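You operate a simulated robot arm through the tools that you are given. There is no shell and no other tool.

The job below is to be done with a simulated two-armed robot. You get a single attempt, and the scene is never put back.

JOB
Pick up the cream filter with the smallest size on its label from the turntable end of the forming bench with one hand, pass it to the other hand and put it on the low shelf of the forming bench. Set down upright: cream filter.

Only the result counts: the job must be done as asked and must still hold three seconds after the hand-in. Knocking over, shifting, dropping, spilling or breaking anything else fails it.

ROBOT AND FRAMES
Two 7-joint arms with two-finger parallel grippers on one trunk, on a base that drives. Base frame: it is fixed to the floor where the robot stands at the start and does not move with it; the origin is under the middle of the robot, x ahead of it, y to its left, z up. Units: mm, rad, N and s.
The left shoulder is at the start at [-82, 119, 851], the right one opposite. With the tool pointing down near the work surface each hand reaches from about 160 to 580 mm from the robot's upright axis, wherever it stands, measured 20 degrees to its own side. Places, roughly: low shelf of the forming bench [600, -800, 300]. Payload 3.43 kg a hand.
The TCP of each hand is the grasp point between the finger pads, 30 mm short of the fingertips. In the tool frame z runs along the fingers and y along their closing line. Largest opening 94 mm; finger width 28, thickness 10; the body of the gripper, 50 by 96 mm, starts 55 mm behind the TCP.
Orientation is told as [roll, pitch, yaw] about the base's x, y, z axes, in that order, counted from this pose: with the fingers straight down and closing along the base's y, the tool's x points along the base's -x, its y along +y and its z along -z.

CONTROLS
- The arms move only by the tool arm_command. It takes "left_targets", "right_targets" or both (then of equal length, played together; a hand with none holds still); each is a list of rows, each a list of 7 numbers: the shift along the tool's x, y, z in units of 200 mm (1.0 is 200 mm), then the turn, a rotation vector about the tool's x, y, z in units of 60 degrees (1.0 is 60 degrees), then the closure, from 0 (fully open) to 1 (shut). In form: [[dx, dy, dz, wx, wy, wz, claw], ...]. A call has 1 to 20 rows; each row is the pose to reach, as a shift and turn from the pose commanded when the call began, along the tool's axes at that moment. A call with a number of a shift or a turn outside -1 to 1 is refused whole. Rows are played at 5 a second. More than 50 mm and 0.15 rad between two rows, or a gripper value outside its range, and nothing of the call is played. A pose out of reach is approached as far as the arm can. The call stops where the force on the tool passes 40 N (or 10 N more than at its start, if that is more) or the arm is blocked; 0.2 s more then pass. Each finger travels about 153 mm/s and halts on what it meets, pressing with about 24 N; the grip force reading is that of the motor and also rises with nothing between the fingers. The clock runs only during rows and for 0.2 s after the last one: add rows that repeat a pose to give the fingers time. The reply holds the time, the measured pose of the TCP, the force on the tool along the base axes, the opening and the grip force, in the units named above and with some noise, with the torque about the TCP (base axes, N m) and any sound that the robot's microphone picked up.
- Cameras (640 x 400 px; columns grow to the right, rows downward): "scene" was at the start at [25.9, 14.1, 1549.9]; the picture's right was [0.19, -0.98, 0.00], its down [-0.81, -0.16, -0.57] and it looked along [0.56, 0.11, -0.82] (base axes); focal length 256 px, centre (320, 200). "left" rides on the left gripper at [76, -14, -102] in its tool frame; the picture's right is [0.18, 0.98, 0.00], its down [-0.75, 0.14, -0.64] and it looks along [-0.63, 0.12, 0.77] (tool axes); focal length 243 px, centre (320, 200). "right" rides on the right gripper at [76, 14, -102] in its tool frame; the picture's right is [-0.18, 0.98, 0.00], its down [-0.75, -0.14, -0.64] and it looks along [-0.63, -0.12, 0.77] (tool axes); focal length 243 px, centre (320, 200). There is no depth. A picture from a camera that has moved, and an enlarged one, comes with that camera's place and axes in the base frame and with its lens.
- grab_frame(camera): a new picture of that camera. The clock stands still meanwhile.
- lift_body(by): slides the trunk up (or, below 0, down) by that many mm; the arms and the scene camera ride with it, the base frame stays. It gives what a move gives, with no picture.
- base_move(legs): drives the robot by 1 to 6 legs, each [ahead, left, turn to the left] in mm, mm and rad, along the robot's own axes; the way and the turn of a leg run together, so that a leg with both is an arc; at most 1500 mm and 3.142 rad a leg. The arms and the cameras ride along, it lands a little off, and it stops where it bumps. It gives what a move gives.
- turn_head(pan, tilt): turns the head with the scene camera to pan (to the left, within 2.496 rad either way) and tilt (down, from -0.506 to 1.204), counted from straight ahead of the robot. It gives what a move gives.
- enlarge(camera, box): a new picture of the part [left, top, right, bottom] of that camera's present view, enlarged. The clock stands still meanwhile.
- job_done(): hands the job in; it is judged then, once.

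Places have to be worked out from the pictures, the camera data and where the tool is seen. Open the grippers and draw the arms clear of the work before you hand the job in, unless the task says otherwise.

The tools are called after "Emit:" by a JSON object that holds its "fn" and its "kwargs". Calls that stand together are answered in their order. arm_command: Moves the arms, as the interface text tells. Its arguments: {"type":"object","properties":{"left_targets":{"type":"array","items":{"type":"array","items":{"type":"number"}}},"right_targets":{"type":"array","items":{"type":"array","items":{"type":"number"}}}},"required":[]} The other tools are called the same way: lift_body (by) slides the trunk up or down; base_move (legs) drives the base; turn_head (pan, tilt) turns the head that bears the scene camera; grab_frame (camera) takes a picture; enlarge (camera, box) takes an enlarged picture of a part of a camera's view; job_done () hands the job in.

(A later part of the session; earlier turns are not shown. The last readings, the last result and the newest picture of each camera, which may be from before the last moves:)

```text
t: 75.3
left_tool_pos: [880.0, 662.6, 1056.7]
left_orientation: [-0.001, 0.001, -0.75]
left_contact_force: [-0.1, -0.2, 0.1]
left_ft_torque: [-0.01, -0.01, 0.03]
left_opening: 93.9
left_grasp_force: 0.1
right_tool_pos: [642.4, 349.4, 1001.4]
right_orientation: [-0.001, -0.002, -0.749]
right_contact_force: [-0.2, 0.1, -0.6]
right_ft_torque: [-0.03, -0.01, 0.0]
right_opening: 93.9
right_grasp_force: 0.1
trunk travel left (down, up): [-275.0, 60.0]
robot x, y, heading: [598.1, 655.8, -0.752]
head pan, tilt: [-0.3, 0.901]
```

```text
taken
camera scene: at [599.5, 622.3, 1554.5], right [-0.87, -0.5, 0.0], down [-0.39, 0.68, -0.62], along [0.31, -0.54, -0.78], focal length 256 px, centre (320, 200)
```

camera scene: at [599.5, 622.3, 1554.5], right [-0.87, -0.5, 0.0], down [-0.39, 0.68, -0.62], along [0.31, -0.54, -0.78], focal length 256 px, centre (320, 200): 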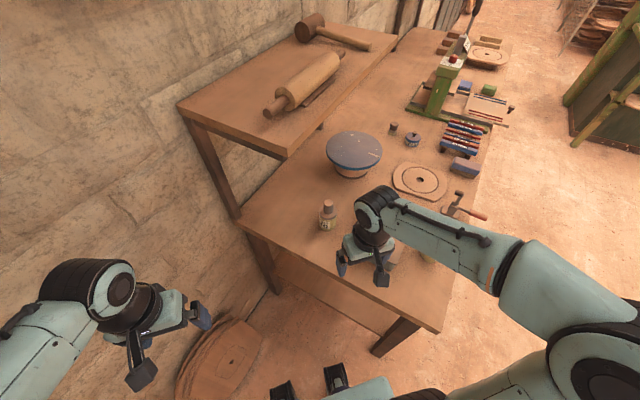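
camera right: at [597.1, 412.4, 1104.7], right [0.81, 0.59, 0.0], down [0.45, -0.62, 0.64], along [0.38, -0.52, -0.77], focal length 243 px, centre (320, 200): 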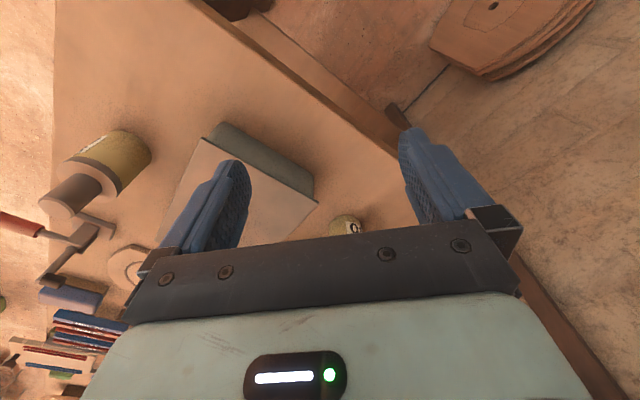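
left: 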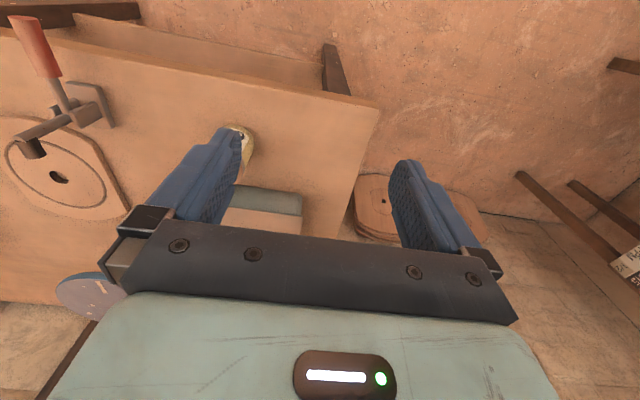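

The hand is at [642, 349, 1001], aligned with the filter along the hand's forward direction (lateral error <1 mm by my estimate). I descend to z≈914 and advance 150 mm, then check.

Emit:
{"fn": "arm_command", "kwargs": {"right_targets": [[0, 0, 0.22, 0, 0, 0, 0], [0, 0, 0.435, 0, 0, 0, 0], [-0.2, 0, 0.435, 0, 0, 0, 0], [-0.4, 0, 0.435, 0, 0, 0, 0], [-0.6, 0, 0.435, 0, 0, 0, 0], [-0.75, 0, 0.435, 0, 0, 0, 0], [-0.75, 0, 0.435, 0, 0, 0, 0]]}}

Emit:
{"fn": "grab_frame", "kwargs": {"camera": "scene"}}

Emit:
{"fn": "enlarge", "kwargs": {"camera": "scene", "box": [260, 120, 420, 270]}}

Emit:
{"fn": "grab_frame", "kwargs": {"camera": "right"}}

```text
t: 76.9
left_tool_pos: [879.6, 662.3, 1057.4]
left_orientation: [-0.002, 0.001, -0.75]
left_contact_force: [0.1, -0.3, 0.3]
left_ft_torque: [-0.01, 0.06, -0.01]
left_opening: 94.1
left_grasp_force: 0.1
right_tool_pos: [756.5, 242.0, 912.2]
right_orientation: [-0.001, 0.001, -0.75]
right_contact_force: [-0.3, 0.2, 0.4]
right_ft_torque: [-0.03, 0.0, 0.0]
right_opening: 93.9
right_grasp_force: 0.0
trunk travel left (down, up): [-275.0, 60.0]
robot x, y, heading: [592.7, 656.2, -0.748]
head pan, tilt: [-0.3, 0.901]
```

```text
taken
camera scene: at [599.8, 622.1, 1554.5], right [-0.87, -0.5, 0.0], down [-0.39, 0.68, -0.62], along [0.31, -0.54, -0.78], focal length 256 px, centre (320, 200)
```

scene: 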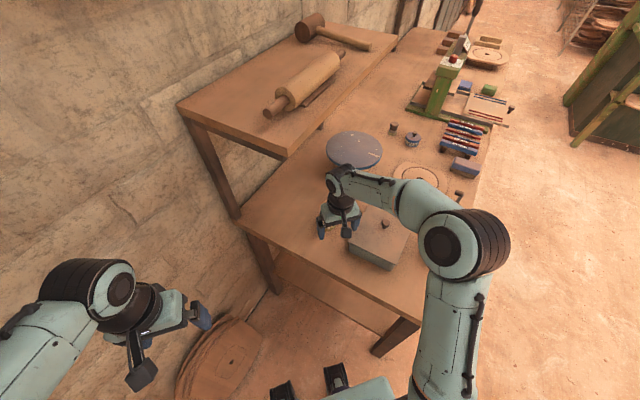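

```text
2.67 times, centred on (340, 195) of scene
camera zoom: at [599.8, 622.1, 1554.5], right [-0.87, -0.5, 0.0], down [-0.39, 0.68, -0.62], along [0.31, -0.54, -0.78], focal length 682 px, centre (267, 213)
```

zoom: 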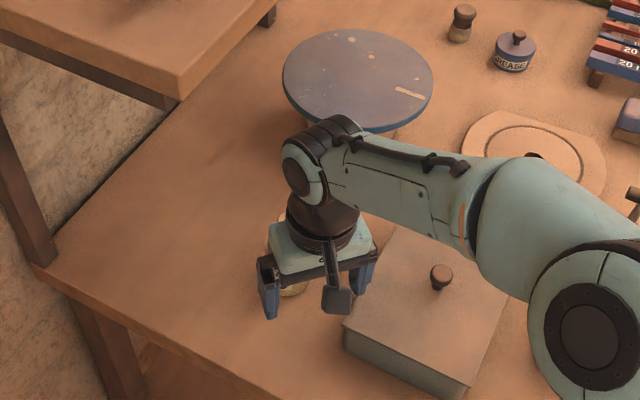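

```text
taken
camera right: at [711.0, 305.3, 1015.1], right [0.81, 0.59, 0.0], down [0.45, -0.62, 0.64], along [0.38, -0.52, -0.77], focal length 243 px, centre (320, 200)
```

right: 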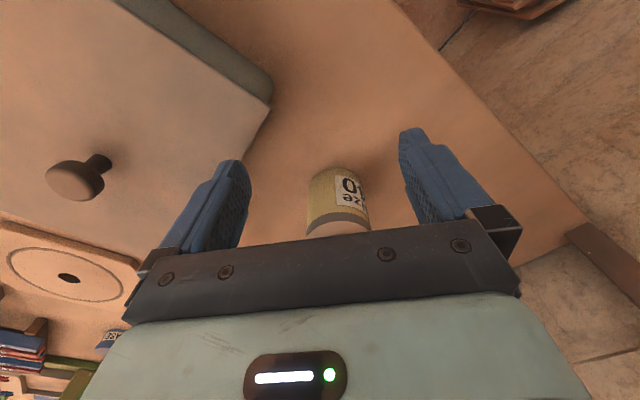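

The hand is at [756, 242, 912]; from both views the neck is ~85 mm ahead and ~2.5 mm toward tool +y. I raise 4 mm for flange clearance and advance onto the neck with fingers open.

Emit:
{"fn": "arm_command", "kwargs": {"right_targets": [[-0.05, 0.012, -0.02, 0, 0, 0, 0], [-0.15, 0.012, -0.02, 0, 0, 0, 0], [-0.25, 0.012, -0.02, 0, 0, 0, 0], [-0.35, 0.012, -0.02, 0, 0, 0, 0], [-0.425, 0.012, -0.02, 0, 0, 0, 0], [-0.425, 0.012, -0.02, 0, 0, 0, 0]]}}

Emit:
{"fn": "grab_frame", "kwargs": {"camera": "right"}}

Emit:
{"fn": "enlarge", "kwargs": {"camera": "scene", "box": [280, 140, 400, 250]}}

```text
t: 78.3
left_tool_pos: [880.9, 662.3, 1056.0]
left_orientation: [0.0, 0.0, -0.751]
left_contact_force: [-0.2, -0.8, -0.5]
left_ft_torque: [0.0, 0.01, 0.02]
left_opening: 94.1
left_grasp_force: 0.1
right_tool_pos: [820.0, 186.3, 914.7]
right_orientation: [-0.001, 0.001, -0.75]
right_contact_force: [0.9, -0.7, -0.2]
right_ft_torque: [0.02, -0.02, 0.02]
right_opening: 94.0
right_grasp_force: 0.0
trunk travel left (down, up): [-275.0, 60.0]
robot x, y, heading: [596.9, 661.2, -0.758]
head pan, tilt: [-0.3, 0.901]
```

```text
taken
camera right: at [774.2, 249.8, 1018.7], right [0.81, 0.59, 0.0], down [0.45, -0.62, 0.64], along [0.38, -0.52, -0.77], focal length 243 px, centre (320, 200)
```

right: 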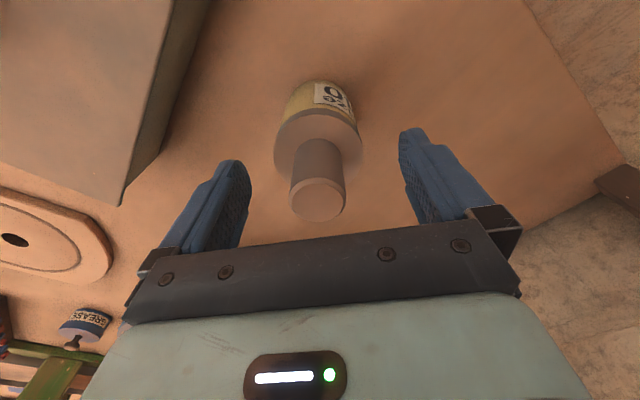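

```text
3.64 times, centred on (340, 195) of scene
camera zoom: at [599.9, 622.0, 1554.5], right [-0.87, -0.5, 0.0], down [-0.39, 0.68, -0.62], along [0.31, -0.54, -0.78], focal length 930 px, centre (247, 218)
```

zoom: 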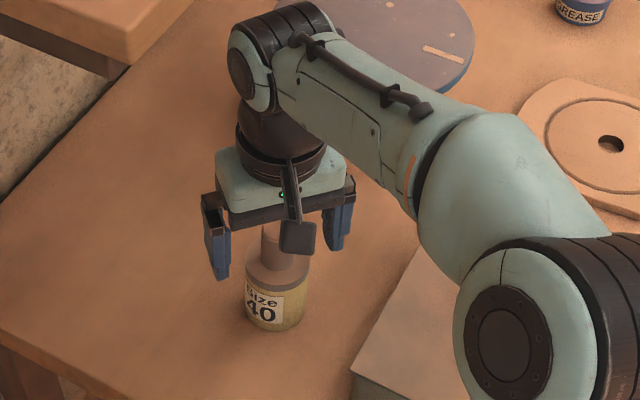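

The neck top projects at (319, 200), i.e. ≈[821, 185], within 2 mm of the TCP, and fingertips are ~7 mm above the flange. I close the right gripper on the neck.

Emit:
{"fn": "arm_command", "kwargs": {"right_targets": [[0, 0, 0, 0, 0, 0, 0.3], [0, 0, 0, 0, 0, 0, 0.6], [0, 0, 0, 0, 0, 0, 1], [0, 0, 0, 0, 0, 0, 1], [0, 0, 0, 0, 0, 0, 1]]}}

Emit:
{"fn": "grab_frame", "kwargs": {"camera": "right"}}

```text
t: 79.5
left_tool_pos: [880.3, 662.1, 1056.6]
left_orientation: [-0.001, 0.0, -0.749]
left_contact_force: [0.0, -0.3, 0.0]
left_ft_torque: [-0.01, 0.0, 0.0]
left_opening: 94.0
left_grasp_force: 0.1
right_tool_pos: [820.6, 185.8, 914.8]
right_orientation: [-0.001, -0.001, -0.751]
right_contact_force: [0.1, 0.5, 0.3]
right_ft_torque: [0.01, 0.0, 0.02]
right_opening: 28.8
right_grasp_force: 23.7
trunk travel left (down, up): [-275.0, 60.0]
robot x, y, heading: [597.5, 660.1, -0.751]
head pan, tilt: [-0.3, 0.901]
```

```text
taken
camera right: at [774.3, 249.7, 1018.7], right [0.81, 0.59, 0.0], down [0.45, -0.62, 0.64], along [0.38, -0.52, -0.77], focal length 243 px, centre (320, 200)
```

right: 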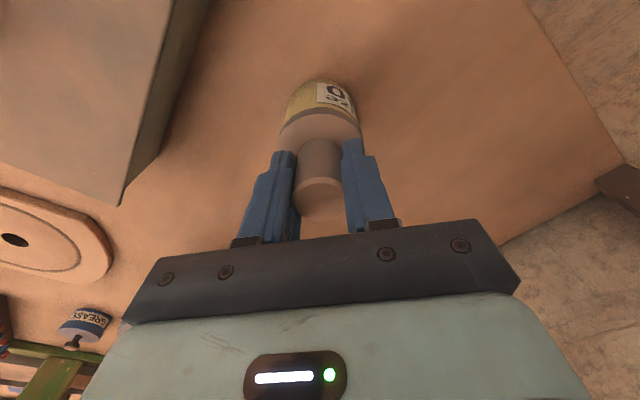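

Gripped: opening 28.8 mm, 23.7 N. I lift 20 mm (wrist stays under the shelf) and check the weight.

Emit:
{"fn": "arm_command", "kwargs": {"right_targets": [[0, 0, -0.03, 0, 0, 0, 1], [0, 0, -0.06, 0, 0, 0, 1], [0, 0, -0.1, 0, 0, 0, 1], [0, 0, -0.1, 0, 0, 0, 1]]}}

Emit:
{"fn": "grab_frame", "kwargs": {"camera": "right"}}

Emit:
{"fn": "grab_frame", "kwargs": {"camera": "scene"}}

```text
t: 80.5
left_tool_pos: [879.7, 661.9, 1056.9]
left_orientation: [-0.001, -0.001, -0.751]
left_contact_force: [-0.1, 0.2, -0.1]
left_ft_torque: [0.01, 0.02, -0.01]
left_opening: 94.2
left_grasp_force: 0.0
right_tool_pos: [818.7, 188.7, 936.7]
right_orientation: [-0.001, -0.001, -0.753]
right_contact_force: [0.5, 0.3, -1.9]
right_ft_torque: [0.0, 0.02, 0.05]
right_opening: 28.8
right_grasp_force: 23.7
trunk travel left (down, up): [-275.0, 60.0]
robot x, y, heading: [594.8, 655.6, -0.754]
head pan, tilt: [-0.3, 0.901]
```

```text
taken
camera right: at [773.5, 250.6, 1039.6], right [0.81, 0.59, 0.0], down [0.45, -0.62, 0.64], along [0.38, -0.52, -0.77], focal length 243 px, centre (320, 200)
```

right: 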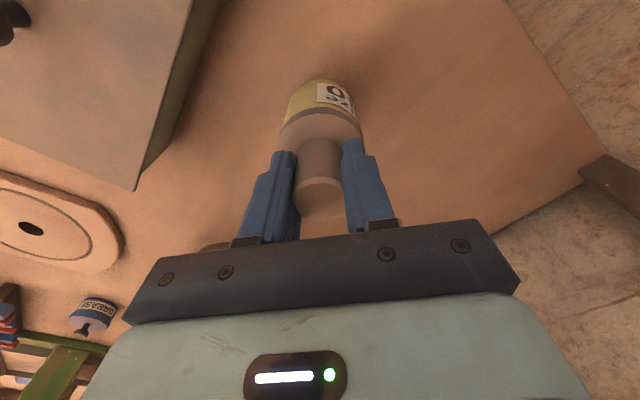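

```text
taken
camera scene: at [600.2, 621.7, 1554.5], right [-0.87, -0.5, 0.0], down [-0.39, 0.68, -0.62], along [0.31, -0.54, -0.78], focal length 256 px, centre (320, 200)
```

scene: 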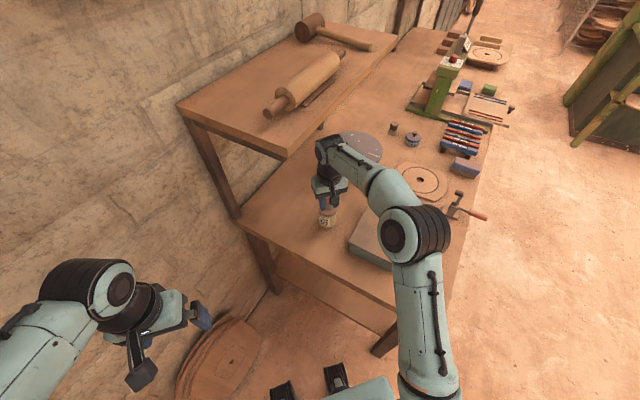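

The filter is lifted (≈1.9 N weight) and hanging upright. I retreat straight along +y, off the left end of the bench, keeping the height.

Emit:
{"fn": "arm_command", "kwargs": {"right_targets": [[0.136, 0.146, 0, 0, 0, 0, 1], [0.272, 0.292, 0, 0, 0, 0, 1], [0.408, 0.438, 0, 0, 0, 0, 1], [0.544, 0.584, 0, 0, 0, 0, 1], [0.68, 0.73, 0, 0, 0, 0, 1], [0.78, 0.83, 0, 0, 0, 0, 1], [0.78, 0.83, 0, 0, 0, 0, 1]]}}

Emit:
{"fn": "grab_frame", "kwargs": {"camera": "scene"}}

```text
t: 82.1
left_tool_pos: [879.6, 662.1, 1056.4]
left_orientation: [0.0, 0.001, -0.75]
left_contact_force: [0.7, -0.2, 0.5]
left_ft_torque: [-0.01, -0.02, 0.04]
left_opening: 94.0
left_grasp_force: 0.1
right_tool_pos: [819.5, 415.7, 937.3]
right_orientation: [0.0, -0.001, -0.753]
right_contact_force: [-1.0, -0.4, -0.8]
right_ft_torque: [0.01, -0.02, 0.01]
right_opening: 28.9
right_grasp_force: 24.0
trunk travel left (down, up): [-275.0, 60.0]
robot x, y, heading: [594.4, 657.0, -0.752]
head pan, tilt: [-0.3, 0.901]
```

```text
taken
camera scene: at [600.1, 621.5, 1554.5], right [-0.87, -0.5, 0.0], down [-0.39, 0.68, -0.62], along [0.31, -0.54, -0.78], focal length 256 px, centre (320, 200)
```

scene: 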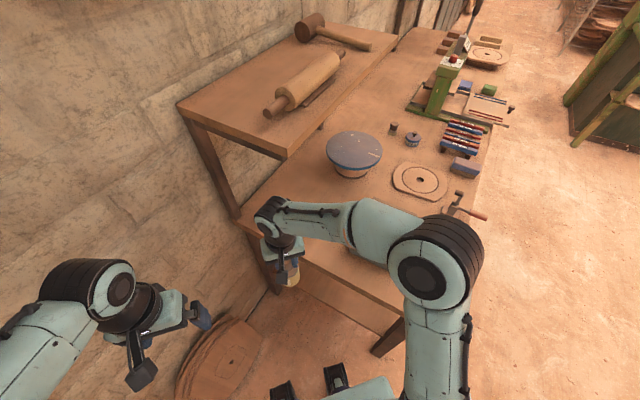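

The filter hangs clear of the bench at [819, 416]. I'll now back away into open floor, turn to face +x, and drive to in front of the low-shelf bay for the handover there.

Emit:
{"fn": "base_move", "kwargs": {"legs": [[-600, 0, 0], [0, 0, 0.75]]}}

Emit:
{"fn": "grab_frame", "kwargs": {"camera": "scene"}}

```text
t: 87.5
left_tool_pos: [360.2, 1267.2, 1056.8]
left_orientation: [0.001, 0.0, -0.023]
left_contact_force: [0.3, -0.2, 0.1]
left_ft_torque: [0.01, -0.01, 0.0]
left_opening: 94.1
left_grasp_force: 0.1
right_tool_pos: [477.8, 1041.9, 936.2]
right_orientation: [0.001, 0.0, -0.024]
right_contact_force: [-0.1, 0.8, -0.7]
right_ft_torque: [-0.02, 0.03, -0.02]
right_opening: 28.8
right_grasp_force: 23.9
trunk travel left (down, up): [-275.0, 60.0]
robot x, y, heading: [147.6, 1074.4, -0.027]
head pan, tilt: [-0.3, 0.901]
```

```text
taken
camera scene: at [178.3, 1050.8, 1554.5], right [-0.32, -0.95, 0.0], down [-0.74, 0.25, -0.62], along [0.59, -0.2, -0.78], focal length 256 px, centre (320, 200)
```

scene: 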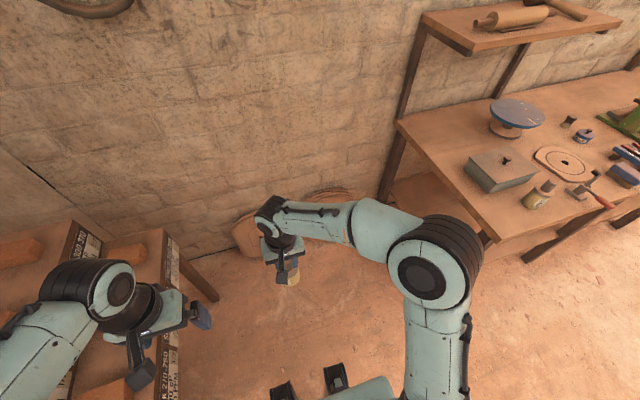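

The filter is still held upright. I drive back 500 mm and then to the right to stand before the middle shelf bay.

Emit:
{"fn": "base_move", "kwargs": {"legs": [[-500, 0, 0.025], [0, -1000, 0], [0, -900, 0]]}}

Emit:
{"fn": "turn_head", "kwargs": {"pan": 0.0, "tilt": 0.75}}

Emit:
{"fn": "grab_frame", "kwargs": {"camera": "scene"}}

```text
t: 107.0
left_tool_pos: [-149.8, -641.3, 1057.7]
left_orientation: [-0.001, 0.0, -0.038]
left_contact_force: [-0.6, -0.3, -0.6]
left_ft_torque: [-0.02, -0.01, -0.02]
left_opening: 94.1
left_grasp_force: 0.1
right_tool_pos: [-34.4, -868.1, 936.6]
right_orientation: [-0.001, 0.002, -0.037]
right_contact_force: [0.5, 0.3, -0.7]
right_ft_torque: [0.01, 0.01, 0.0]
right_opening: 28.6
right_grasp_force: 23.6
trunk travel left (down, up): [-275.0, 60.0]
robot x, y, heading: [-364.2, -830.0, -0.036]
head pan, tilt: [-0.3, 0.901]
```

```text
t: 107.8
left_tool_pos: [-149.9, -641.5, 1057.0]
left_orientation: [0.001, 0.0, -0.037]
left_contact_force: [0.4, 0.2, -0.1]
left_ft_torque: [-0.02, 0.0, -0.03]
left_opening: 94.0
left_grasp_force: 0.1
right_tool_pos: [-34.3, -867.5, 936.5]
right_orientation: [0.0, 0.0, -0.036]
right_contact_force: [-0.4, -0.3, -0.7]
right_ft_torque: [-0.04, 0.03, 0.01]
right_opening: 28.4
right_grasp_force: 23.6
trunk travel left (down, up): [-275.0, 60.0]
robot x, y, heading: [-363.4, -833.0, -0.037]
head pan, tilt: [0.0, 0.75]
```

```text
taken
camera scene: at [-323.4, -832.6, 1566.3], right [-0.04, -1.0, 0.0], down [-0.68, 0.03, -0.73], along [0.73, -0.03, -0.68], focal length 256 px, centre (320, 200)
```

scene: 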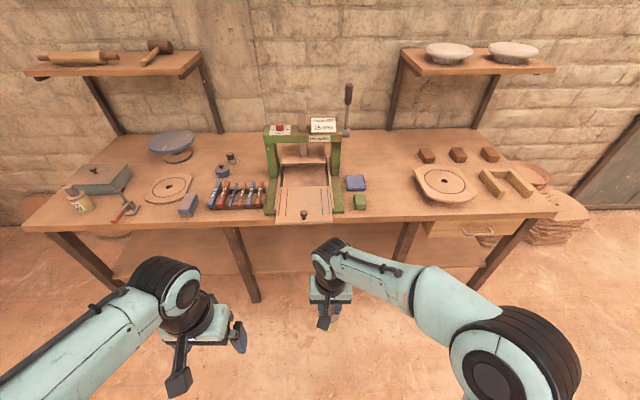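

At [-363, -832] facing the bench, the right hand holds the filter at robot-frame (330, -23). For the pass I'll bring the right hand to robot-frame (420, 30, z 900), and start pitching the left hand so its fingers point forward and 30° down.

Emit:
{"fn": "arm_command", "kwargs": {"right_targets": [[-0.09, 0.053, 0.036, 0, 0, 0, 1], [-0.18, 0.106, 0.072, 0, 0, 0, 1], [-0.27, 0.159, 0.108, 0, 0, 0, 1], [-0.36, 0.212, 0.144, 0, 0, 0, 1], [-0.45, 0.265, 0.18, 0, 0, 0, 1], [-0.45, 0.265, 0.18, 0, 0, 0, 1]]}}

Emit:
{"fn": "arm_command", "kwargs": {"left_targets": [[-0.03, -0.02, 0.07, 0, -0.12, 0, 0], [-0.06, -0.05, 0.14, 0, -0.24, 0, 0], [-0.1, -0.08, 0.21, 0, -0.36, 0, 0], [-0.14, -0.11, 0.29, 0, -0.48, 0, 0], [-0.18, -0.14, 0.37, 0, -0.6, 0, 0], [-0.22, -0.17, 0.45, 0, -0.72, 0, 0], [-0.25, -0.2, 0.53, 0, -0.84, 0, 0], [-0.27, -0.23, 0.6, 0, -0.93, 0, 0], [-0.27, -0.24, 0.635, 0, -1.0, 0, 0], [-0.27, -0.24, 0.635, 0, -1.0, 0, 0]]}}

Emit:
{"fn": "grab_frame", "kwargs": {"camera": "scene"}}

Emit:
{"fn": "grab_frame", "kwargs": {"camera": "left"}}

```text
t: 109.2
left_tool_pos: [-149.7, -641.2, 1057.4]
left_orientation: [0.001, 0.002, -0.036]
left_contact_force: [0.1, -0.1, -0.1]
left_ft_torque: [-0.01, -0.01, 0.03]
left_opening: 94.1
left_grasp_force: 0.1
right_tool_pos: [60.5, -818.8, 900.9]
right_orientation: [0.0, -0.002, -0.037]
right_contact_force: [-0.3, 0.2, -1.2]
right_ft_torque: [-0.01, 0.02, 0.0]
right_opening: 28.7
right_grasp_force: 24.4
trunk travel left (down, up): [-275.0, 60.0]
robot x, y, heading: [-359.4, -829.1, -0.037]
head pan, tilt: [0.0, 0.75]
```

```text
t: 111.1
left_tool_pos: [-58.6, -825.1, 1024.2]
left_orientation: [-0.417, -1.04, -0.007]
left_contact_force: [-0.2, 2.5, -0.4]
left_ft_torque: [0.01, 0.0, 0.11]
left_opening: 93.9
left_grasp_force: 0.1
left hand out of reach, approached as far as the arm can: row 5, 6, 7, 8, 9
right_tool_pos: [61.8, -826.0, 903.6]
right_orientation: [-0.016, 0.004, -0.026]
right_contact_force: [-0.8, -1.6, -0.9]
right_ft_torque: [0.18, 0.06, 0.16]
right_opening: 28.9
right_grasp_force: 23.8
trunk travel left (down, up): [-275.0, 60.0]
robot x, y, heading: [-362.4, -833.0, -0.036]
head pan, tilt: [0.0, 0.75]
stopped in row 9 (right hand): the force on the tool passed its limit at 72 N (the readings are from after the stop); the commanded pose is now the measured one
```

```text
taken
camera scene: at [-323.6, -832.2, 1566.4], right [-0.04, -1.0, 0.0], down [-0.68, 0.02, -0.73], along [0.73, -0.03, -0.68], focal length 256 px, centre (320, 200)
```

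scene: 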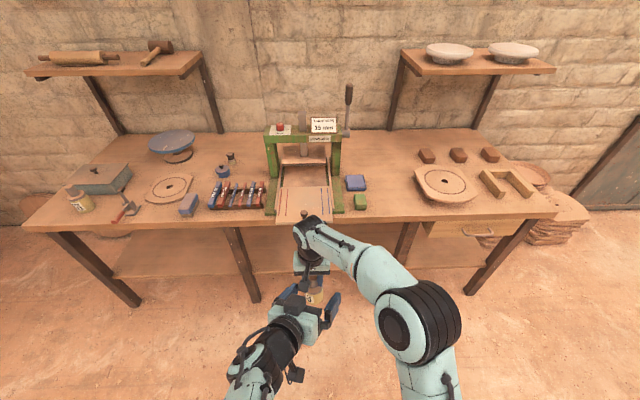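

```text
taken
camera left: at [-182.0, -795.4, 1009.5], right [0.26, 0.9, -0.36], down [-0.07, 0.39, 0.92], along [0.96, -0.21, 0.17], focal length 243 px, centre (320, 200)
```

left: 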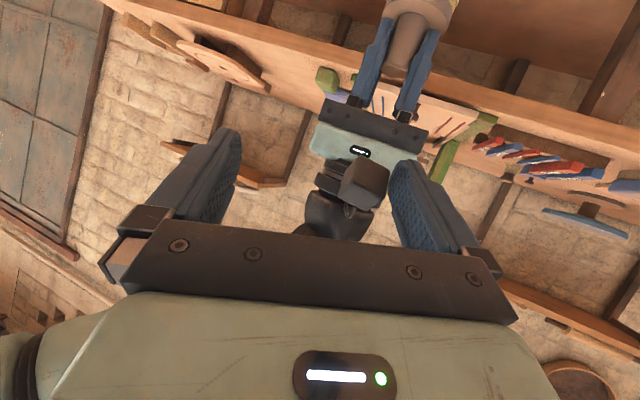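

The left arm couldn't reach the folded pose and drifted into the right hand (72 N bump), though the filter is still held. I'll inspect closely before moving anything.

Emit:
{"fn": "enlarge", "kwargs": {"camera": "scene", "box": [210, 200, 390, 400]}}

Emit:
{"fn": "grab_frame", "kwargs": {"camera": "right"}}

Emit:
{"fn": "enlarge", "kwargs": {"camera": "left", "box": [280, 0, 520, 240]}}

```text
2.00 times, centred on (300, 300) of scene
camera zoom: at [-323.6, -832.2, 1566.4], right [-0.04, -1.0, 0.0], down [-0.68, 0.02, -0.73], along [0.73, -0.03, -0.68], focal length 511 px, centre (360, 0)
```

zoom: 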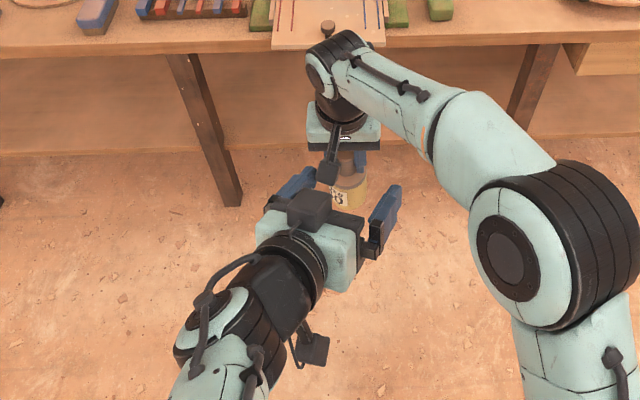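

```text
taken
camera right: at [-14.1, -808.0, 1006.0], right [0.21, 0.98, -0.02], down [0.75, -0.15, 0.64], along [0.62, -0.15, -0.77], focal length 243 px, centre (320, 200)
```

right: 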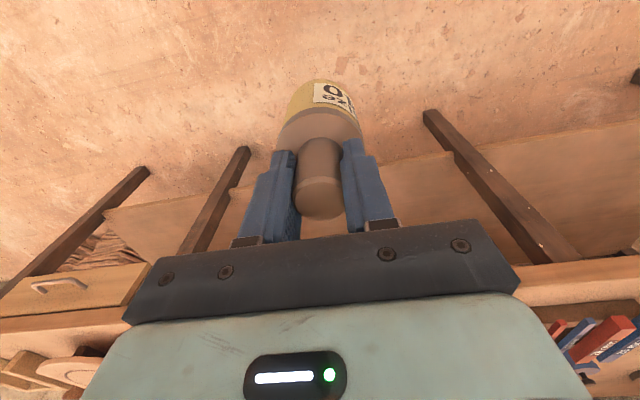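

```text
1.67 times, centred on (400, 120) of left
camera zoom: at [-182.0, -795.4, 1009.5], right [0.26, 0.9, -0.36], down [-0.07, 0.39, 0.92], along [0.96, -0.21, 0.17], focal length 404 px, centre (187, 333)
```

zoom: 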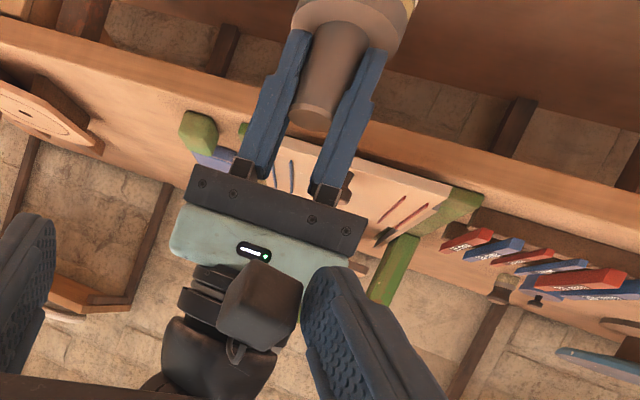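

The filter still sits in the right fingers exactly as before; the left fingers merely straddle the right hand's camera. I'll draw the right hand out along the left hand's finger direction (forward, right, down), which frees the camera without touching.

Emit:
{"fn": "arm_command", "kwargs": {"right_targets": [[-0.1, -0.049, 0.057, 0, 0, 0, 1], [-0.2, -0.098, 0.115, 0, 0, 0, 1], [-0.3, -0.147, 0.172, 0, 0, 0, 1], [-0.4, -0.196, 0.229, 0, 0, 0, 1], [-0.4, -0.196, 0.229, 0, 0, 0, 1]]}}

Emit:
{"fn": "grab_frame", "kwargs": {"camera": "left"}}

Emit:
{"fn": "grab_frame", "kwargs": {"camera": "scene"}}

```text
t: 112.3
left_tool_pos: [-57.3, -825.5, 1023.8]
left_orientation: [-0.414, -1.043, -0.009]
left_contact_force: [-0.7, -0.7, -0.1]
left_ft_torque: [-0.02, 0.0, -0.01]
left_opening: 94.1
left_grasp_force: 0.1
right_tool_pos: [139.4, -867.8, 859.7]
right_orientation: [-0.015, 0.002, -0.025]
right_contact_force: [0.4, 0.1, -1.0]
right_ft_torque: [-0.01, 0.0, 0.0]
right_opening: 28.6
right_grasp_force: 23.7
trunk travel left (down, up): [-275.0, 60.0]
robot x, y, heading: [-363.1, -830.3, -0.039]
head pan, tilt: [0.0, 0.75]
```

```text
taken
camera left: at [-182.0, -795.9, 1009.5], right [0.26, 0.9, -0.36], down [-0.07, 0.39, 0.92], along [0.96, -0.21, 0.17], focal length 243 px, centre (320, 200)
```

left: 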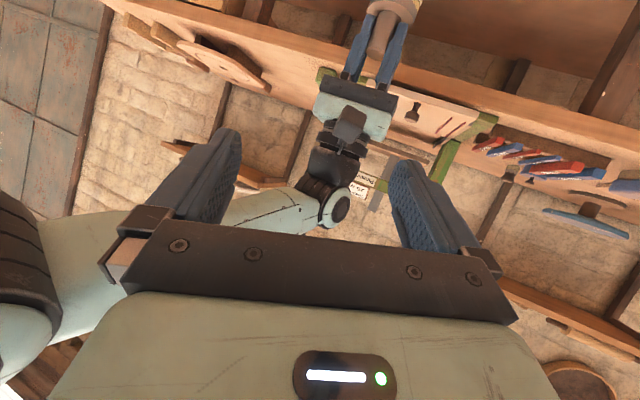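

```text
taken
camera scene: at [-323.8, -832.6, 1566.4], right [-0.04, -1.0, 0.0], down [-0.68, 0.02, -0.73], along [0.73, -0.03, -0.68], focal length 256 px, centre (320, 200)
```

scene: 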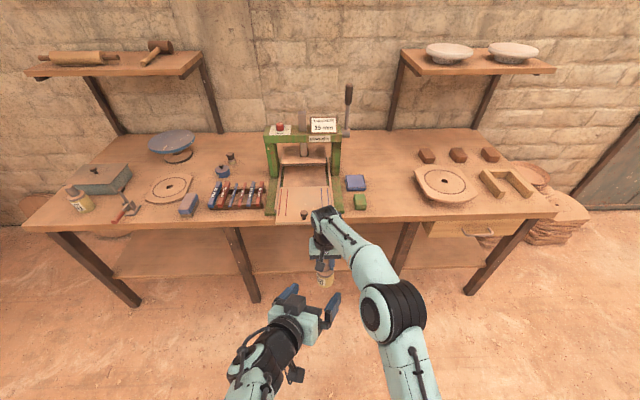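

Freed without contact; the filter is still held (28.6 mm, 23.7 N). The left arm was simply too folded there. I'll first move the right hand aside to the right, then unfold the left hand back to its earlier tool-down pose on the left.

Emit:
{"fn": "arm_command", "kwargs": {"right_targets": [[0, -0.15, 0, 0, 0, 0, 1], [0, -0.3, 0, 0, 0, 0, 1], [0, -0.45, 0, 0, 0, 0, 1], [0, -0.6, 0, 0, 0, 0, 1], [0, -0.7, 0, 0, 0, 0, 1], [0, -0.7, 0, 0, 0, 0, 1]]}}

Emit:
{"fn": "arm_command", "kwargs": {"left_targets": [[0.01, 0.065, -0.081, -0.0345, 0.0986, -0.0182, 0], [0.018, 0.13, -0.163, -0.069, 0.197, -0.036, 0], [0.027, 0.196, -0.244, -0.1035, 0.296, -0.055, 0], [0.036, 0.261, -0.325, -0.138, 0.394, -0.073, 0], [0.045, 0.326, -0.407, -0.1725, 0.493, -0.091, 0], [0.054, 0.391, -0.488, -0.207, 0.592, -0.109, 0], [0.063, 0.456, -0.569, -0.2415, 0.69, -0.127, 0], [0.072, 0.522, -0.65, -0.276, 0.789, -0.146, 0], [0.081, 0.587, -0.732, -0.31, 0.887, -0.164, 0], [0.09, 0.652, -0.813, -0.345, 0.986, -0.182, 0], [0.09, 0.652, -0.813, -0.345, 0.986, -0.182, 0]]}}

Emit:
{"fn": "grab_frame", "kwargs": {"camera": "scene"}}

```text
t: 113.7
left_tool_pos: [-57.1, -825.1, 1024.1]
left_orientation: [-0.413, -1.041, -0.01]
left_contact_force: [0.4, 0.4, -0.7]
left_ft_torque: [-0.02, 0.01, 0.0]
left_opening: 93.8
left_grasp_force: 0.0
right_tool_pos: [133.7, -1009.3, 858.4]
right_orientation: [-0.017, 0.005, -0.027]
right_contact_force: [0.4, 0.2, -0.1]
right_ft_torque: [-0.01, -0.01, -0.01]
right_opening: 28.7
right_grasp_force: 23.8
trunk travel left (down, up): [-275.0, 60.0]
robot x, y, heading: [-358.9, -833.9, -0.04]
head pan, tilt: [0.0, 0.75]
```

```text
t: 116.1
left_tool_pos: [-148.0, -639.1, 1056.6]
left_orientation: [0.003, 0.004, -0.036]
left_contact_force: [0.3, 0.0, -0.2]
left_ft_torque: [0.01, 0.01, -0.02]
left_opening: 93.9
left_grasp_force: 0.0
right_tool_pos: [133.3, -1008.2, 858.3]
right_orientation: [-0.015, 0.004, -0.028]
right_contact_force: [0.2, -0.9, -1.3]
right_ft_torque: [0.0, 0.0, 0.02]
right_opening: 28.5
right_grasp_force: 23.5
trunk travel left (down, up): [-275.0, 60.0]
robot x, y, heading: [-361.2, -833.1, -0.038]
head pan, tilt: [0.0, 0.75]
```

```text
taken
camera scene: at [-323.5, -832.8, 1566.4], right [-0.04, -1.0, 0.0], down [-0.68, 0.03, -0.73], along [0.73, -0.03, -0.68], focal length 256 px, centre (320, 200)
```

scene: 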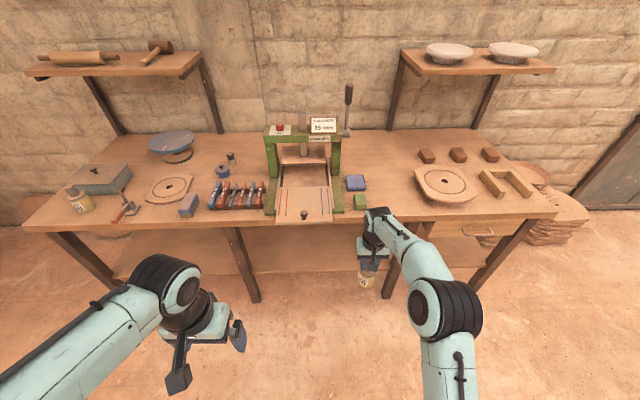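

Both hands are recovered. Now I extend the left hand (tool-down) forward and down to robot-frame ≈(480, 218, 750), where the pitched pose has enough arm extension.

Emit:
{"fn": "arm_command", "kwargs": {"left_targets": [[-0.13, 0.015, 0.13, 0, 0, 0, 0], [-0.26, 0.03, 0.26, 0, 0, 0, 0], [-0.39, 0.045, 0.39, 0, 0, 0, 0], [-0.52, 0.06, 0.52, 0, 0, 0, 0], [-0.65, 0.075, 0.65, 0, 0, 0, 0], [-0.78, 0.09, 0.78, 0, 0, 0, 0], [-0.9, 0.1, 0.9, 0, 0, 0, 0], [-0.9, 0.1, 0.9, 0, 0, 0, 0]]}}

Emit:
{"fn": "arm_command", "kwargs": {"left_targets": [[-0.12, 0, 0.16, 0, 0, 0, 0], [-0.24, 0, 0.32, 0, 0, 0, 0], [-0.36, 0, 0.48, 0, 0, 0, 0], [-0.47, 0, 0.635, 0, 0, 0, 0], [-0.47, 0, 0.635, 0, 0, 0, 0]]}}

```text
t: 117.9
left_tool_pos: [34.5, -626.5, 874.8]
left_orientation: [0.002, 0.0, -0.037]
left_contact_force: [0.4, 0.0, -0.3]
left_ft_torque: [-0.02, -0.02, 0.0]
left_opening: 94.2
left_grasp_force: 0.0
right_tool_pos: [133.0, -1009.2, 859.0]
right_orientation: [-0.016, 0.003, -0.025]
right_contact_force: [-0.7, 0.0, -1.5]
right_ft_torque: [-0.03, 0.01, 0.05]
right_opening: 28.7
right_grasp_force: 24.1
trunk travel left (down, up): [-275.0, 60.0]
robot x, y, heading: [-363.8, -830.2, -0.04]
head pan, tilt: [0.0, 0.75]
```

```text
t: 119.1
left_tool_pos: [124.6, -626.7, 745.9]
left_orientation: [0.002, 0.001, -0.036]
left_contact_force: [0.9, -0.2, -0.2]
left_ft_torque: [-0.02, -0.04, -0.04]
left_opening: 94.0
left_grasp_force: 0.1
right_tool_pos: [134.3, -1009.1, 858.1]
right_orientation: [-0.015, 0.004, -0.026]
right_contact_force: [-0.5, 0.3, -0.8]
right_ft_torque: [-0.03, -0.04, -0.04]
right_opening: 28.7
right_grasp_force: 24.0
trunk travel left (down, up): [-275.0, 60.0]
robot x, y, heading: [-359.3, -832.2, -0.036]
head pan, tilt: [0.0, 0.75]
```

The left hand is at [125, -627, 746], far from the right. Now I pitch it -60° about its TCP in place.

Emit:
{"fn": "arm_command", "kwargs": {"left_targets": [[0, 0, 0, 0, -0.12, 0, 0], [0, 0, 0, 0, -0.24, 0, 0], [0, 0, 0, 0, -0.36, 0, 0], [0, 0, 0, 0, -0.48, 0, 0], [0, 0, 0, 0, -0.6, 0, 0], [0, 0, 0, 0, -0.72, 0, 0], [0, 0, 0, 0, -0.84, 0, 0], [0, 0, 0, 0, -0.96, 0, 0], [0, 0, 0, 0, -1.0, 0, 0], [0, 0, 0, 0, -1.0, 0, 0]]}}

Emit:
{"fn": "grab_frame", "kwargs": {"camera": "scene"}}

```text
t: 121.3
left_tool_pos: [126.2, -629.7, 748.8]
left_orientation: [0.004, -1.046, -0.041]
left_contact_force: [-0.4, 0.5, -0.4]
left_ft_torque: [-0.03, 0.0, 0.03]
left_opening: 94.0
left_grasp_force: 0.2
right_tool_pos: [133.6, -1009.5, 858.9]
right_orientation: [-0.017, 0.004, -0.028]
right_contact_force: [-1.0, -0.1, -1.2]
right_ft_torque: [0.04, -0.03, 0.01]
right_opening: 28.9
right_grasp_force: 23.9
trunk travel left (down, up): [-275.0, 60.0]
robot x, y, heading: [-361.2, -832.7, -0.039]
head pan, tilt: [0.0, 0.75]
```

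```text
taken
camera scene: at [-323.4, -832.7, 1566.4], right [-0.04, -1.0, 0.0], down [-0.68, 0.03, -0.73], along [0.73, -0.03, -0.68], focal length 256 px, centre (320, 200)
```

scene: 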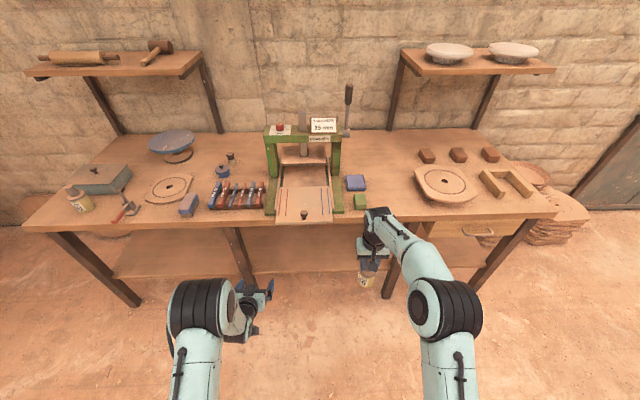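

The left hand reached the pitched pose exactly. Now I shift it to the handover spot at about [130, -800, 680], still well left of and below the right hand.

Emit:
{"fn": "arm_command", "kwargs": {"left_targets": [[0.054, -0.17, 0.044, 0, 0, 0, 0], [0.109, -0.339, 0.088, 0, 0, 0, 0], [0.163, -0.509, 0.132, 0, 0, 0, 0], [0.218, -0.678, 0.176, 0, 0, 0, 0], [0.272, -0.848, 0.22, 0, 0, 0, 0], [0.272, -0.848, 0.22, 0, 0, 0, 0]]}}

Emit:
{"fn": "grab_frame", "kwargs": {"camera": "scene"}}

Emit:
{"fn": "grab_frame", "kwargs": {"camera": "left"}}

```text
t: 122.7
left_tool_pos: [129.5, -800.3, 678.4]
left_orientation: [0.006, -1.046, -0.042]
left_contact_force: [0.2, 0.8, -0.4]
left_ft_torque: [-0.02, -0.01, 0.02]
left_opening: 93.9
left_grasp_force: 0.1
right_tool_pos: [134.1, -1009.2, 860.2]
right_orientation: [-0.015, 0.003, -0.027]
right_contact_force: [-0.6, 0.1, -1.4]
right_ft_torque: [-0.02, -0.02, -0.03]
right_opening: 28.5
right_grasp_force: 24.0
trunk travel left (down, up): [-275.0, 60.0]
robot x, y, heading: [-361.1, -832.1, -0.036]
head pan, tilt: [0.0, 0.75]
```

```text
taken
camera scene: at [-323.4, -832.3, 1566.4], right [-0.04, -1.0, 0.0], down [-0.68, 0.02, -0.73], along [0.73, -0.03, -0.68], focal length 256 px, centre (320, 200)
```

scene: 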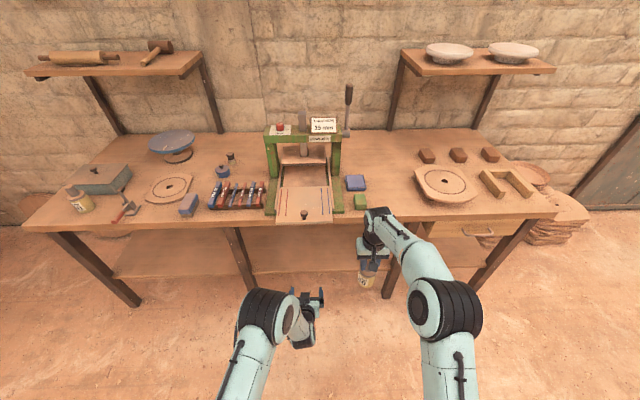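

```text
taken
camera left: at [2.5, -809.0, 664.1], right [-0.06, 0.99, -0.16], down [-0.17, 0.15, 0.97], along [0.98, 0.08, 0.16], focal length 243 px, centre (320, 200)
```

left: 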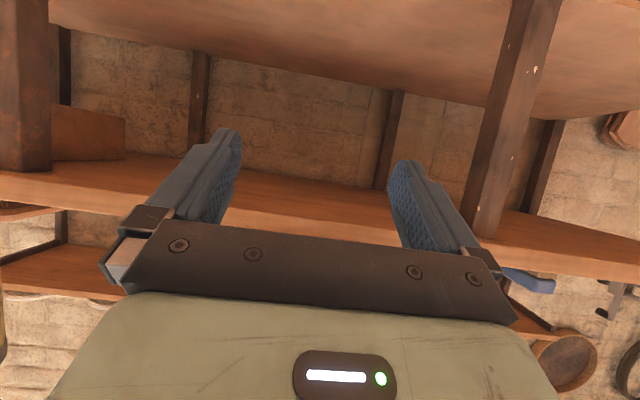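

Left hand is at [129.5, -800, 678]. I bring the right hand with the filter over it at z≈865 (filter bottom ~35 mm above the left fingers), first 180 mm, also trimming its slight roll.

Emit:
{"fn": "arm_command", "kwargs": {"right_targets": [[0.005, 0.18, -0.024, -0.004, 0, 0, 1], [0.01, 0.36, -0.024, -0.008, 0, 0, 1], [0.015, 0.54, -0.024, -0.012, -0.002, 0, 1], [0.018, 0.72, -0.024, -0.015, -0.003, 0, 1], [0.02, 0.9, -0.024, -0.015, -0.003, 0, 1], [0.02, 0.9, -0.024, -0.015, -0.003, 0, 1]]}}

Emit:
{"fn": "grab_frame", "kwargs": {"camera": "scene"}}

Emit:
{"fn": "grab_frame", "kwargs": {"camera": "left"}}

```text
t: 124.1
left_tool_pos: [130.0, -800.0, 678.1]
left_orientation: [0.005, -1.047, -0.042]
left_contact_force: [-0.5, -0.4, -0.2]
left_ft_torque: [0.0, -0.01, 0.0]
left_opening: 93.9
left_grasp_force: 0.0
right_tool_pos: [136.8, -829.9, 862.6]
right_orientation: [0.0, 0.001, -0.027]
right_contact_force: [0.0, -0.4, -0.1]
right_ft_torque: [0.03, -0.02, 0.0]
right_opening: 28.6
right_grasp_force: 24.6
trunk travel left (down, up): [-275.0, 60.0]
robot x, y, heading: [-363.5, -831.9, -0.041]
head pan, tilt: [0.0, 0.75]
```

```text
taken
camera scene: at [-323.4, -833.2, 1566.4], right [-0.04, -1.0, 0.0], down [-0.68, 0.03, -0.73], along [0.73, -0.03, -0.68], focal length 256 px, centre (320, 200)
```

scene: 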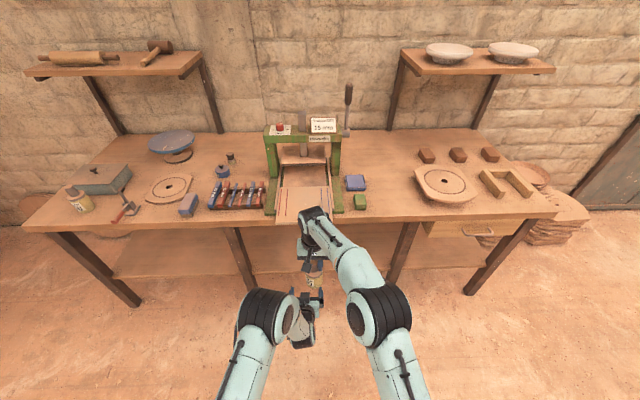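

```text
taken
camera left: at [2.4, -809.1, 664.3], right [-0.06, 0.99, -0.16], down [-0.17, 0.15, 0.97], along [0.98, 0.08, 0.16], focal length 243 px, centre (320, 200)
```

left: 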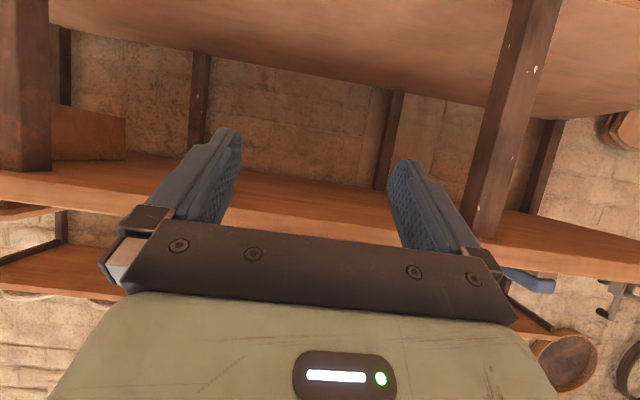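

Right hand at [137, -830, 863] with orientation now level. I shift the last ~30 mm to be directly above the left fingers and look at the alignment before lowering.

Emit:
{"fn": "arm_command", "kwargs": {"right_targets": [[0.006, 0.07, 0, 0, 0, 0, 1], [0.013, 0.148, 0, 0, 0, 0, 1], [0.013, 0.148, 0, 0, 0, 0, 1]]}}

Emit:
{"fn": "enlarge", "kwargs": {"camera": "scene", "box": [250, 190, 390, 360]}}

Emit:
{"fn": "grab_frame", "kwargs": {"camera": "right"}}

```text
t: 124.9
left_tool_pos: [129.3, -798.7, 678.0]
left_orientation: [0.005, -1.046, -0.041]
left_contact_force: [-0.1, 0.6, -0.1]
left_ft_torque: [0.0, 0.0, -0.01]
left_opening: 93.9
left_grasp_force: 0.1
right_tool_pos: [133.3, -799.9, 862.2]
right_orientation: [0.001, 0.001, -0.025]
right_contact_force: [0.1, 0.4, -1.0]
right_ft_torque: [0.01, 0.01, 0.01]
right_opening: 28.8
right_grasp_force: 24.2
trunk travel left (down, up): [-275.0, 60.0]
robot x, y, heading: [-360.0, -833.9, -0.033]
head pan, tilt: [0.0, 0.75]
```

```text
2.35 times, centred on (320, 275) of scene
camera zoom: at [-323.4, -832.9, 1566.4], right [-0.04, -1.0, 0.0], down [-0.68, 0.03, -0.73], along [0.73, -0.03, -0.68], focal length 601 px, centre (320, 24)
```

zoom: 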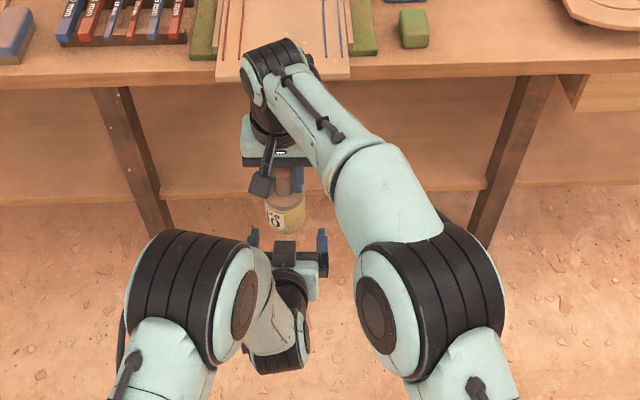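

```text
taken
camera right: at [58.6, -782.8, 965.6], right [0.21, 0.98, 0.0], down [0.75, -0.16, 0.64], along [0.63, -0.13, -0.77], focal length 243 px, centre (320, 200)
```

right: 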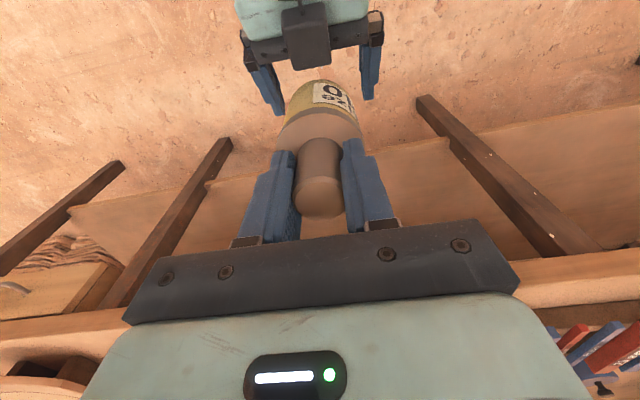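

I notice a small black block on top of the left gripper's palm, so I'll keep the filter ~18 mm ahead of the left TCP for clearance. I shift the right hand 14 mm forward at this height first, then check.

Emit:
{"fn": "arm_command", "kwargs": {"right_targets": [[-0.035, 0.002, 0, 0, 0, 0, 1], [-0.071, 0.004, 0, 0, 0, 0, 1], [-0.071, 0.004, 0, 0, 0, 0, 1]]}}

Emit:
{"fn": "grab_frame", "kwargs": {"camera": "right"}}

Emit:
{"fn": "enlarge", "kwargs": {"camera": "right", "box": [220, 0, 420, 125]}}

Emit:
{"fn": "enlarge", "kwargs": {"camera": "scene", "box": [280, 230, 360, 320]}}

```text
t: 125.7
left_tool_pos: [129.7, -799.3, 678.5]
left_orientation: [0.006, -1.045, -0.043]
left_contact_force: [-0.1, 0.1, -0.4]
left_ft_torque: [-0.01, 0.0, 0.01]
left_opening: 94.1
left_grasp_force: 0.0
right_tool_pos: [148.6, -798.9, 862.0]
right_orientation: [0.0, 0.0, -0.026]
right_contact_force: [-0.1, 0.0, 0.3]
right_ft_torque: [-0.01, -0.01, -0.02]
right_opening: 28.6
right_grasp_force: 24.0
trunk travel left (down, up): [-275.0, 60.0]
robot x, y, heading: [-359.7, -832.2, -0.038]
head pan, tilt: [0.0, 0.75]
```

```text
taken
camera right: at [72.5, -782.2, 965.6], right [0.21, 0.98, 0.0], down [0.75, -0.16, 0.64], along [0.63, -0.13, -0.77], focal length 243 px, centre (320, 200)
```

right: 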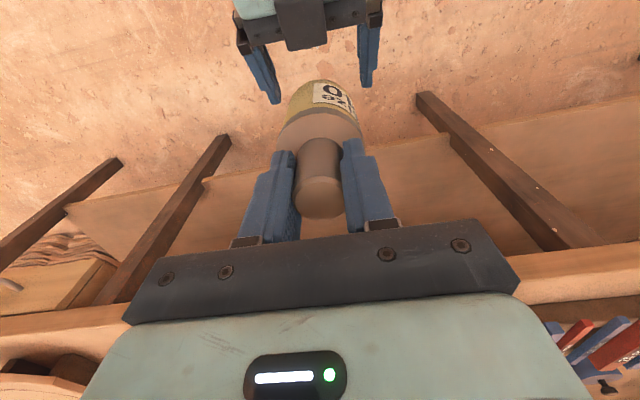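

```text
3.20 times, centred on (320, 62) of right
camera zoom: at [72.5, -782.2, 965.6], right [0.21, 0.98, 0.0], down [0.75, -0.16, 0.64], along [0.63, -0.13, -0.77], focal length 776 px, centre (320, 640)
```

zoom: 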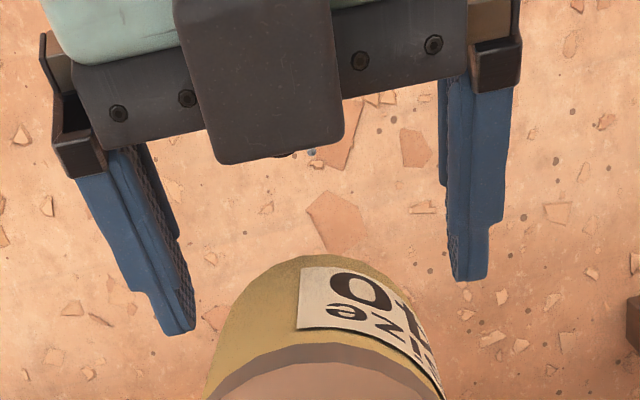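

```text
4.44 times, centred on (320, 275) of scene
camera zoom: at [-323.4, -832.7, 1566.4], right [-0.04, -1.0, 0.0], down [-0.68, 0.03, -0.73], along [0.73, -0.03, -0.68], focal length 1136 px, centre (320, -133)
```

zoom: 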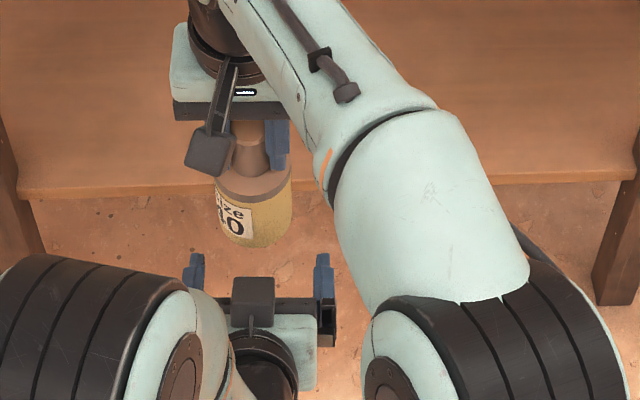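

The filter is centred between the left fingers laterally and ~10 mm clear of the block on the left palm. I lower it 57 mm and look again.

Emit:
{"fn": "arm_command", "kwargs": {"right_targets": [[0, 0, 0.1, 0, 0, 0, 1], [0, 0, 0.2, 0, 0, 0, 1], [0, 0, 0.285, 0, 0, 0, 1], [0, 0, 0.285, 0, 0, 0, 1]]}}

Emit:
{"fn": "grab_frame", "kwargs": {"camera": "right"}}

Emit:
{"fn": "grab_frame", "kwargs": {"camera": "left"}}

```text
t: 126.7
left_tool_pos: [130.1, -798.6, 678.0]
left_orientation: [0.007, -1.046, -0.042]
left_contact_force: [-0.7, 0.5, -0.2]
left_ft_torque: [-0.01, -0.01, 0.0]
left_opening: 94.1
left_grasp_force: 0.0
right_tool_pos: [148.4, -799.6, 805.0]
right_orientation: [0.0, 0.0, -0.026]
right_contact_force: [0.2, -0.3, -1.2]
right_ft_torque: [0.05, -0.02, 0.0]
right_opening: 28.7
right_grasp_force: 24.4
trunk travel left (down, up): [-275.0, 60.0]
robot x, y, heading: [-361.8, -830.9, -0.035]
head pan, tilt: [0.0, 0.75]
```

```text
taken
camera right: at [73.7, -782.1, 908.3], right [0.21, 0.98, 0.0], down [0.75, -0.16, 0.64], along [0.63, -0.13, -0.77], focal length 243 px, centre (320, 200)
```

right: 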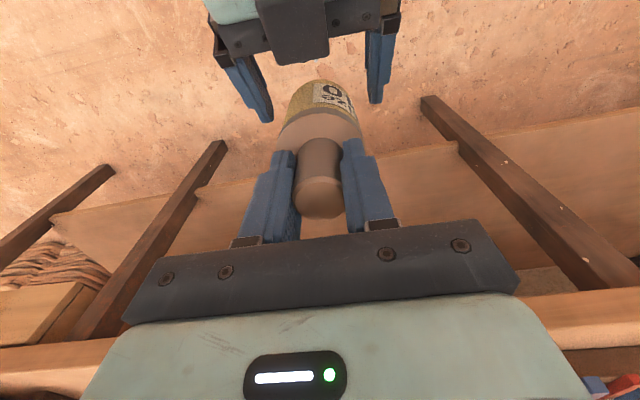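

```text
taken
camera left: at [2.4, -808.9, 664.3], right [-0.06, 0.99, -0.16], down [-0.17, 0.15, 0.97], along [0.98, 0.08, 0.16], focal length 243 px, centre (320, 200)
```

left: 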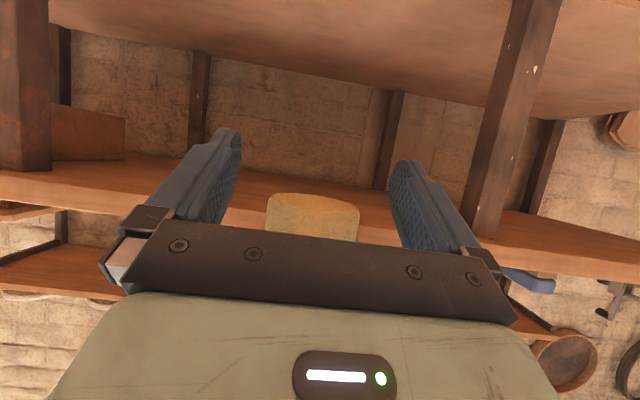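

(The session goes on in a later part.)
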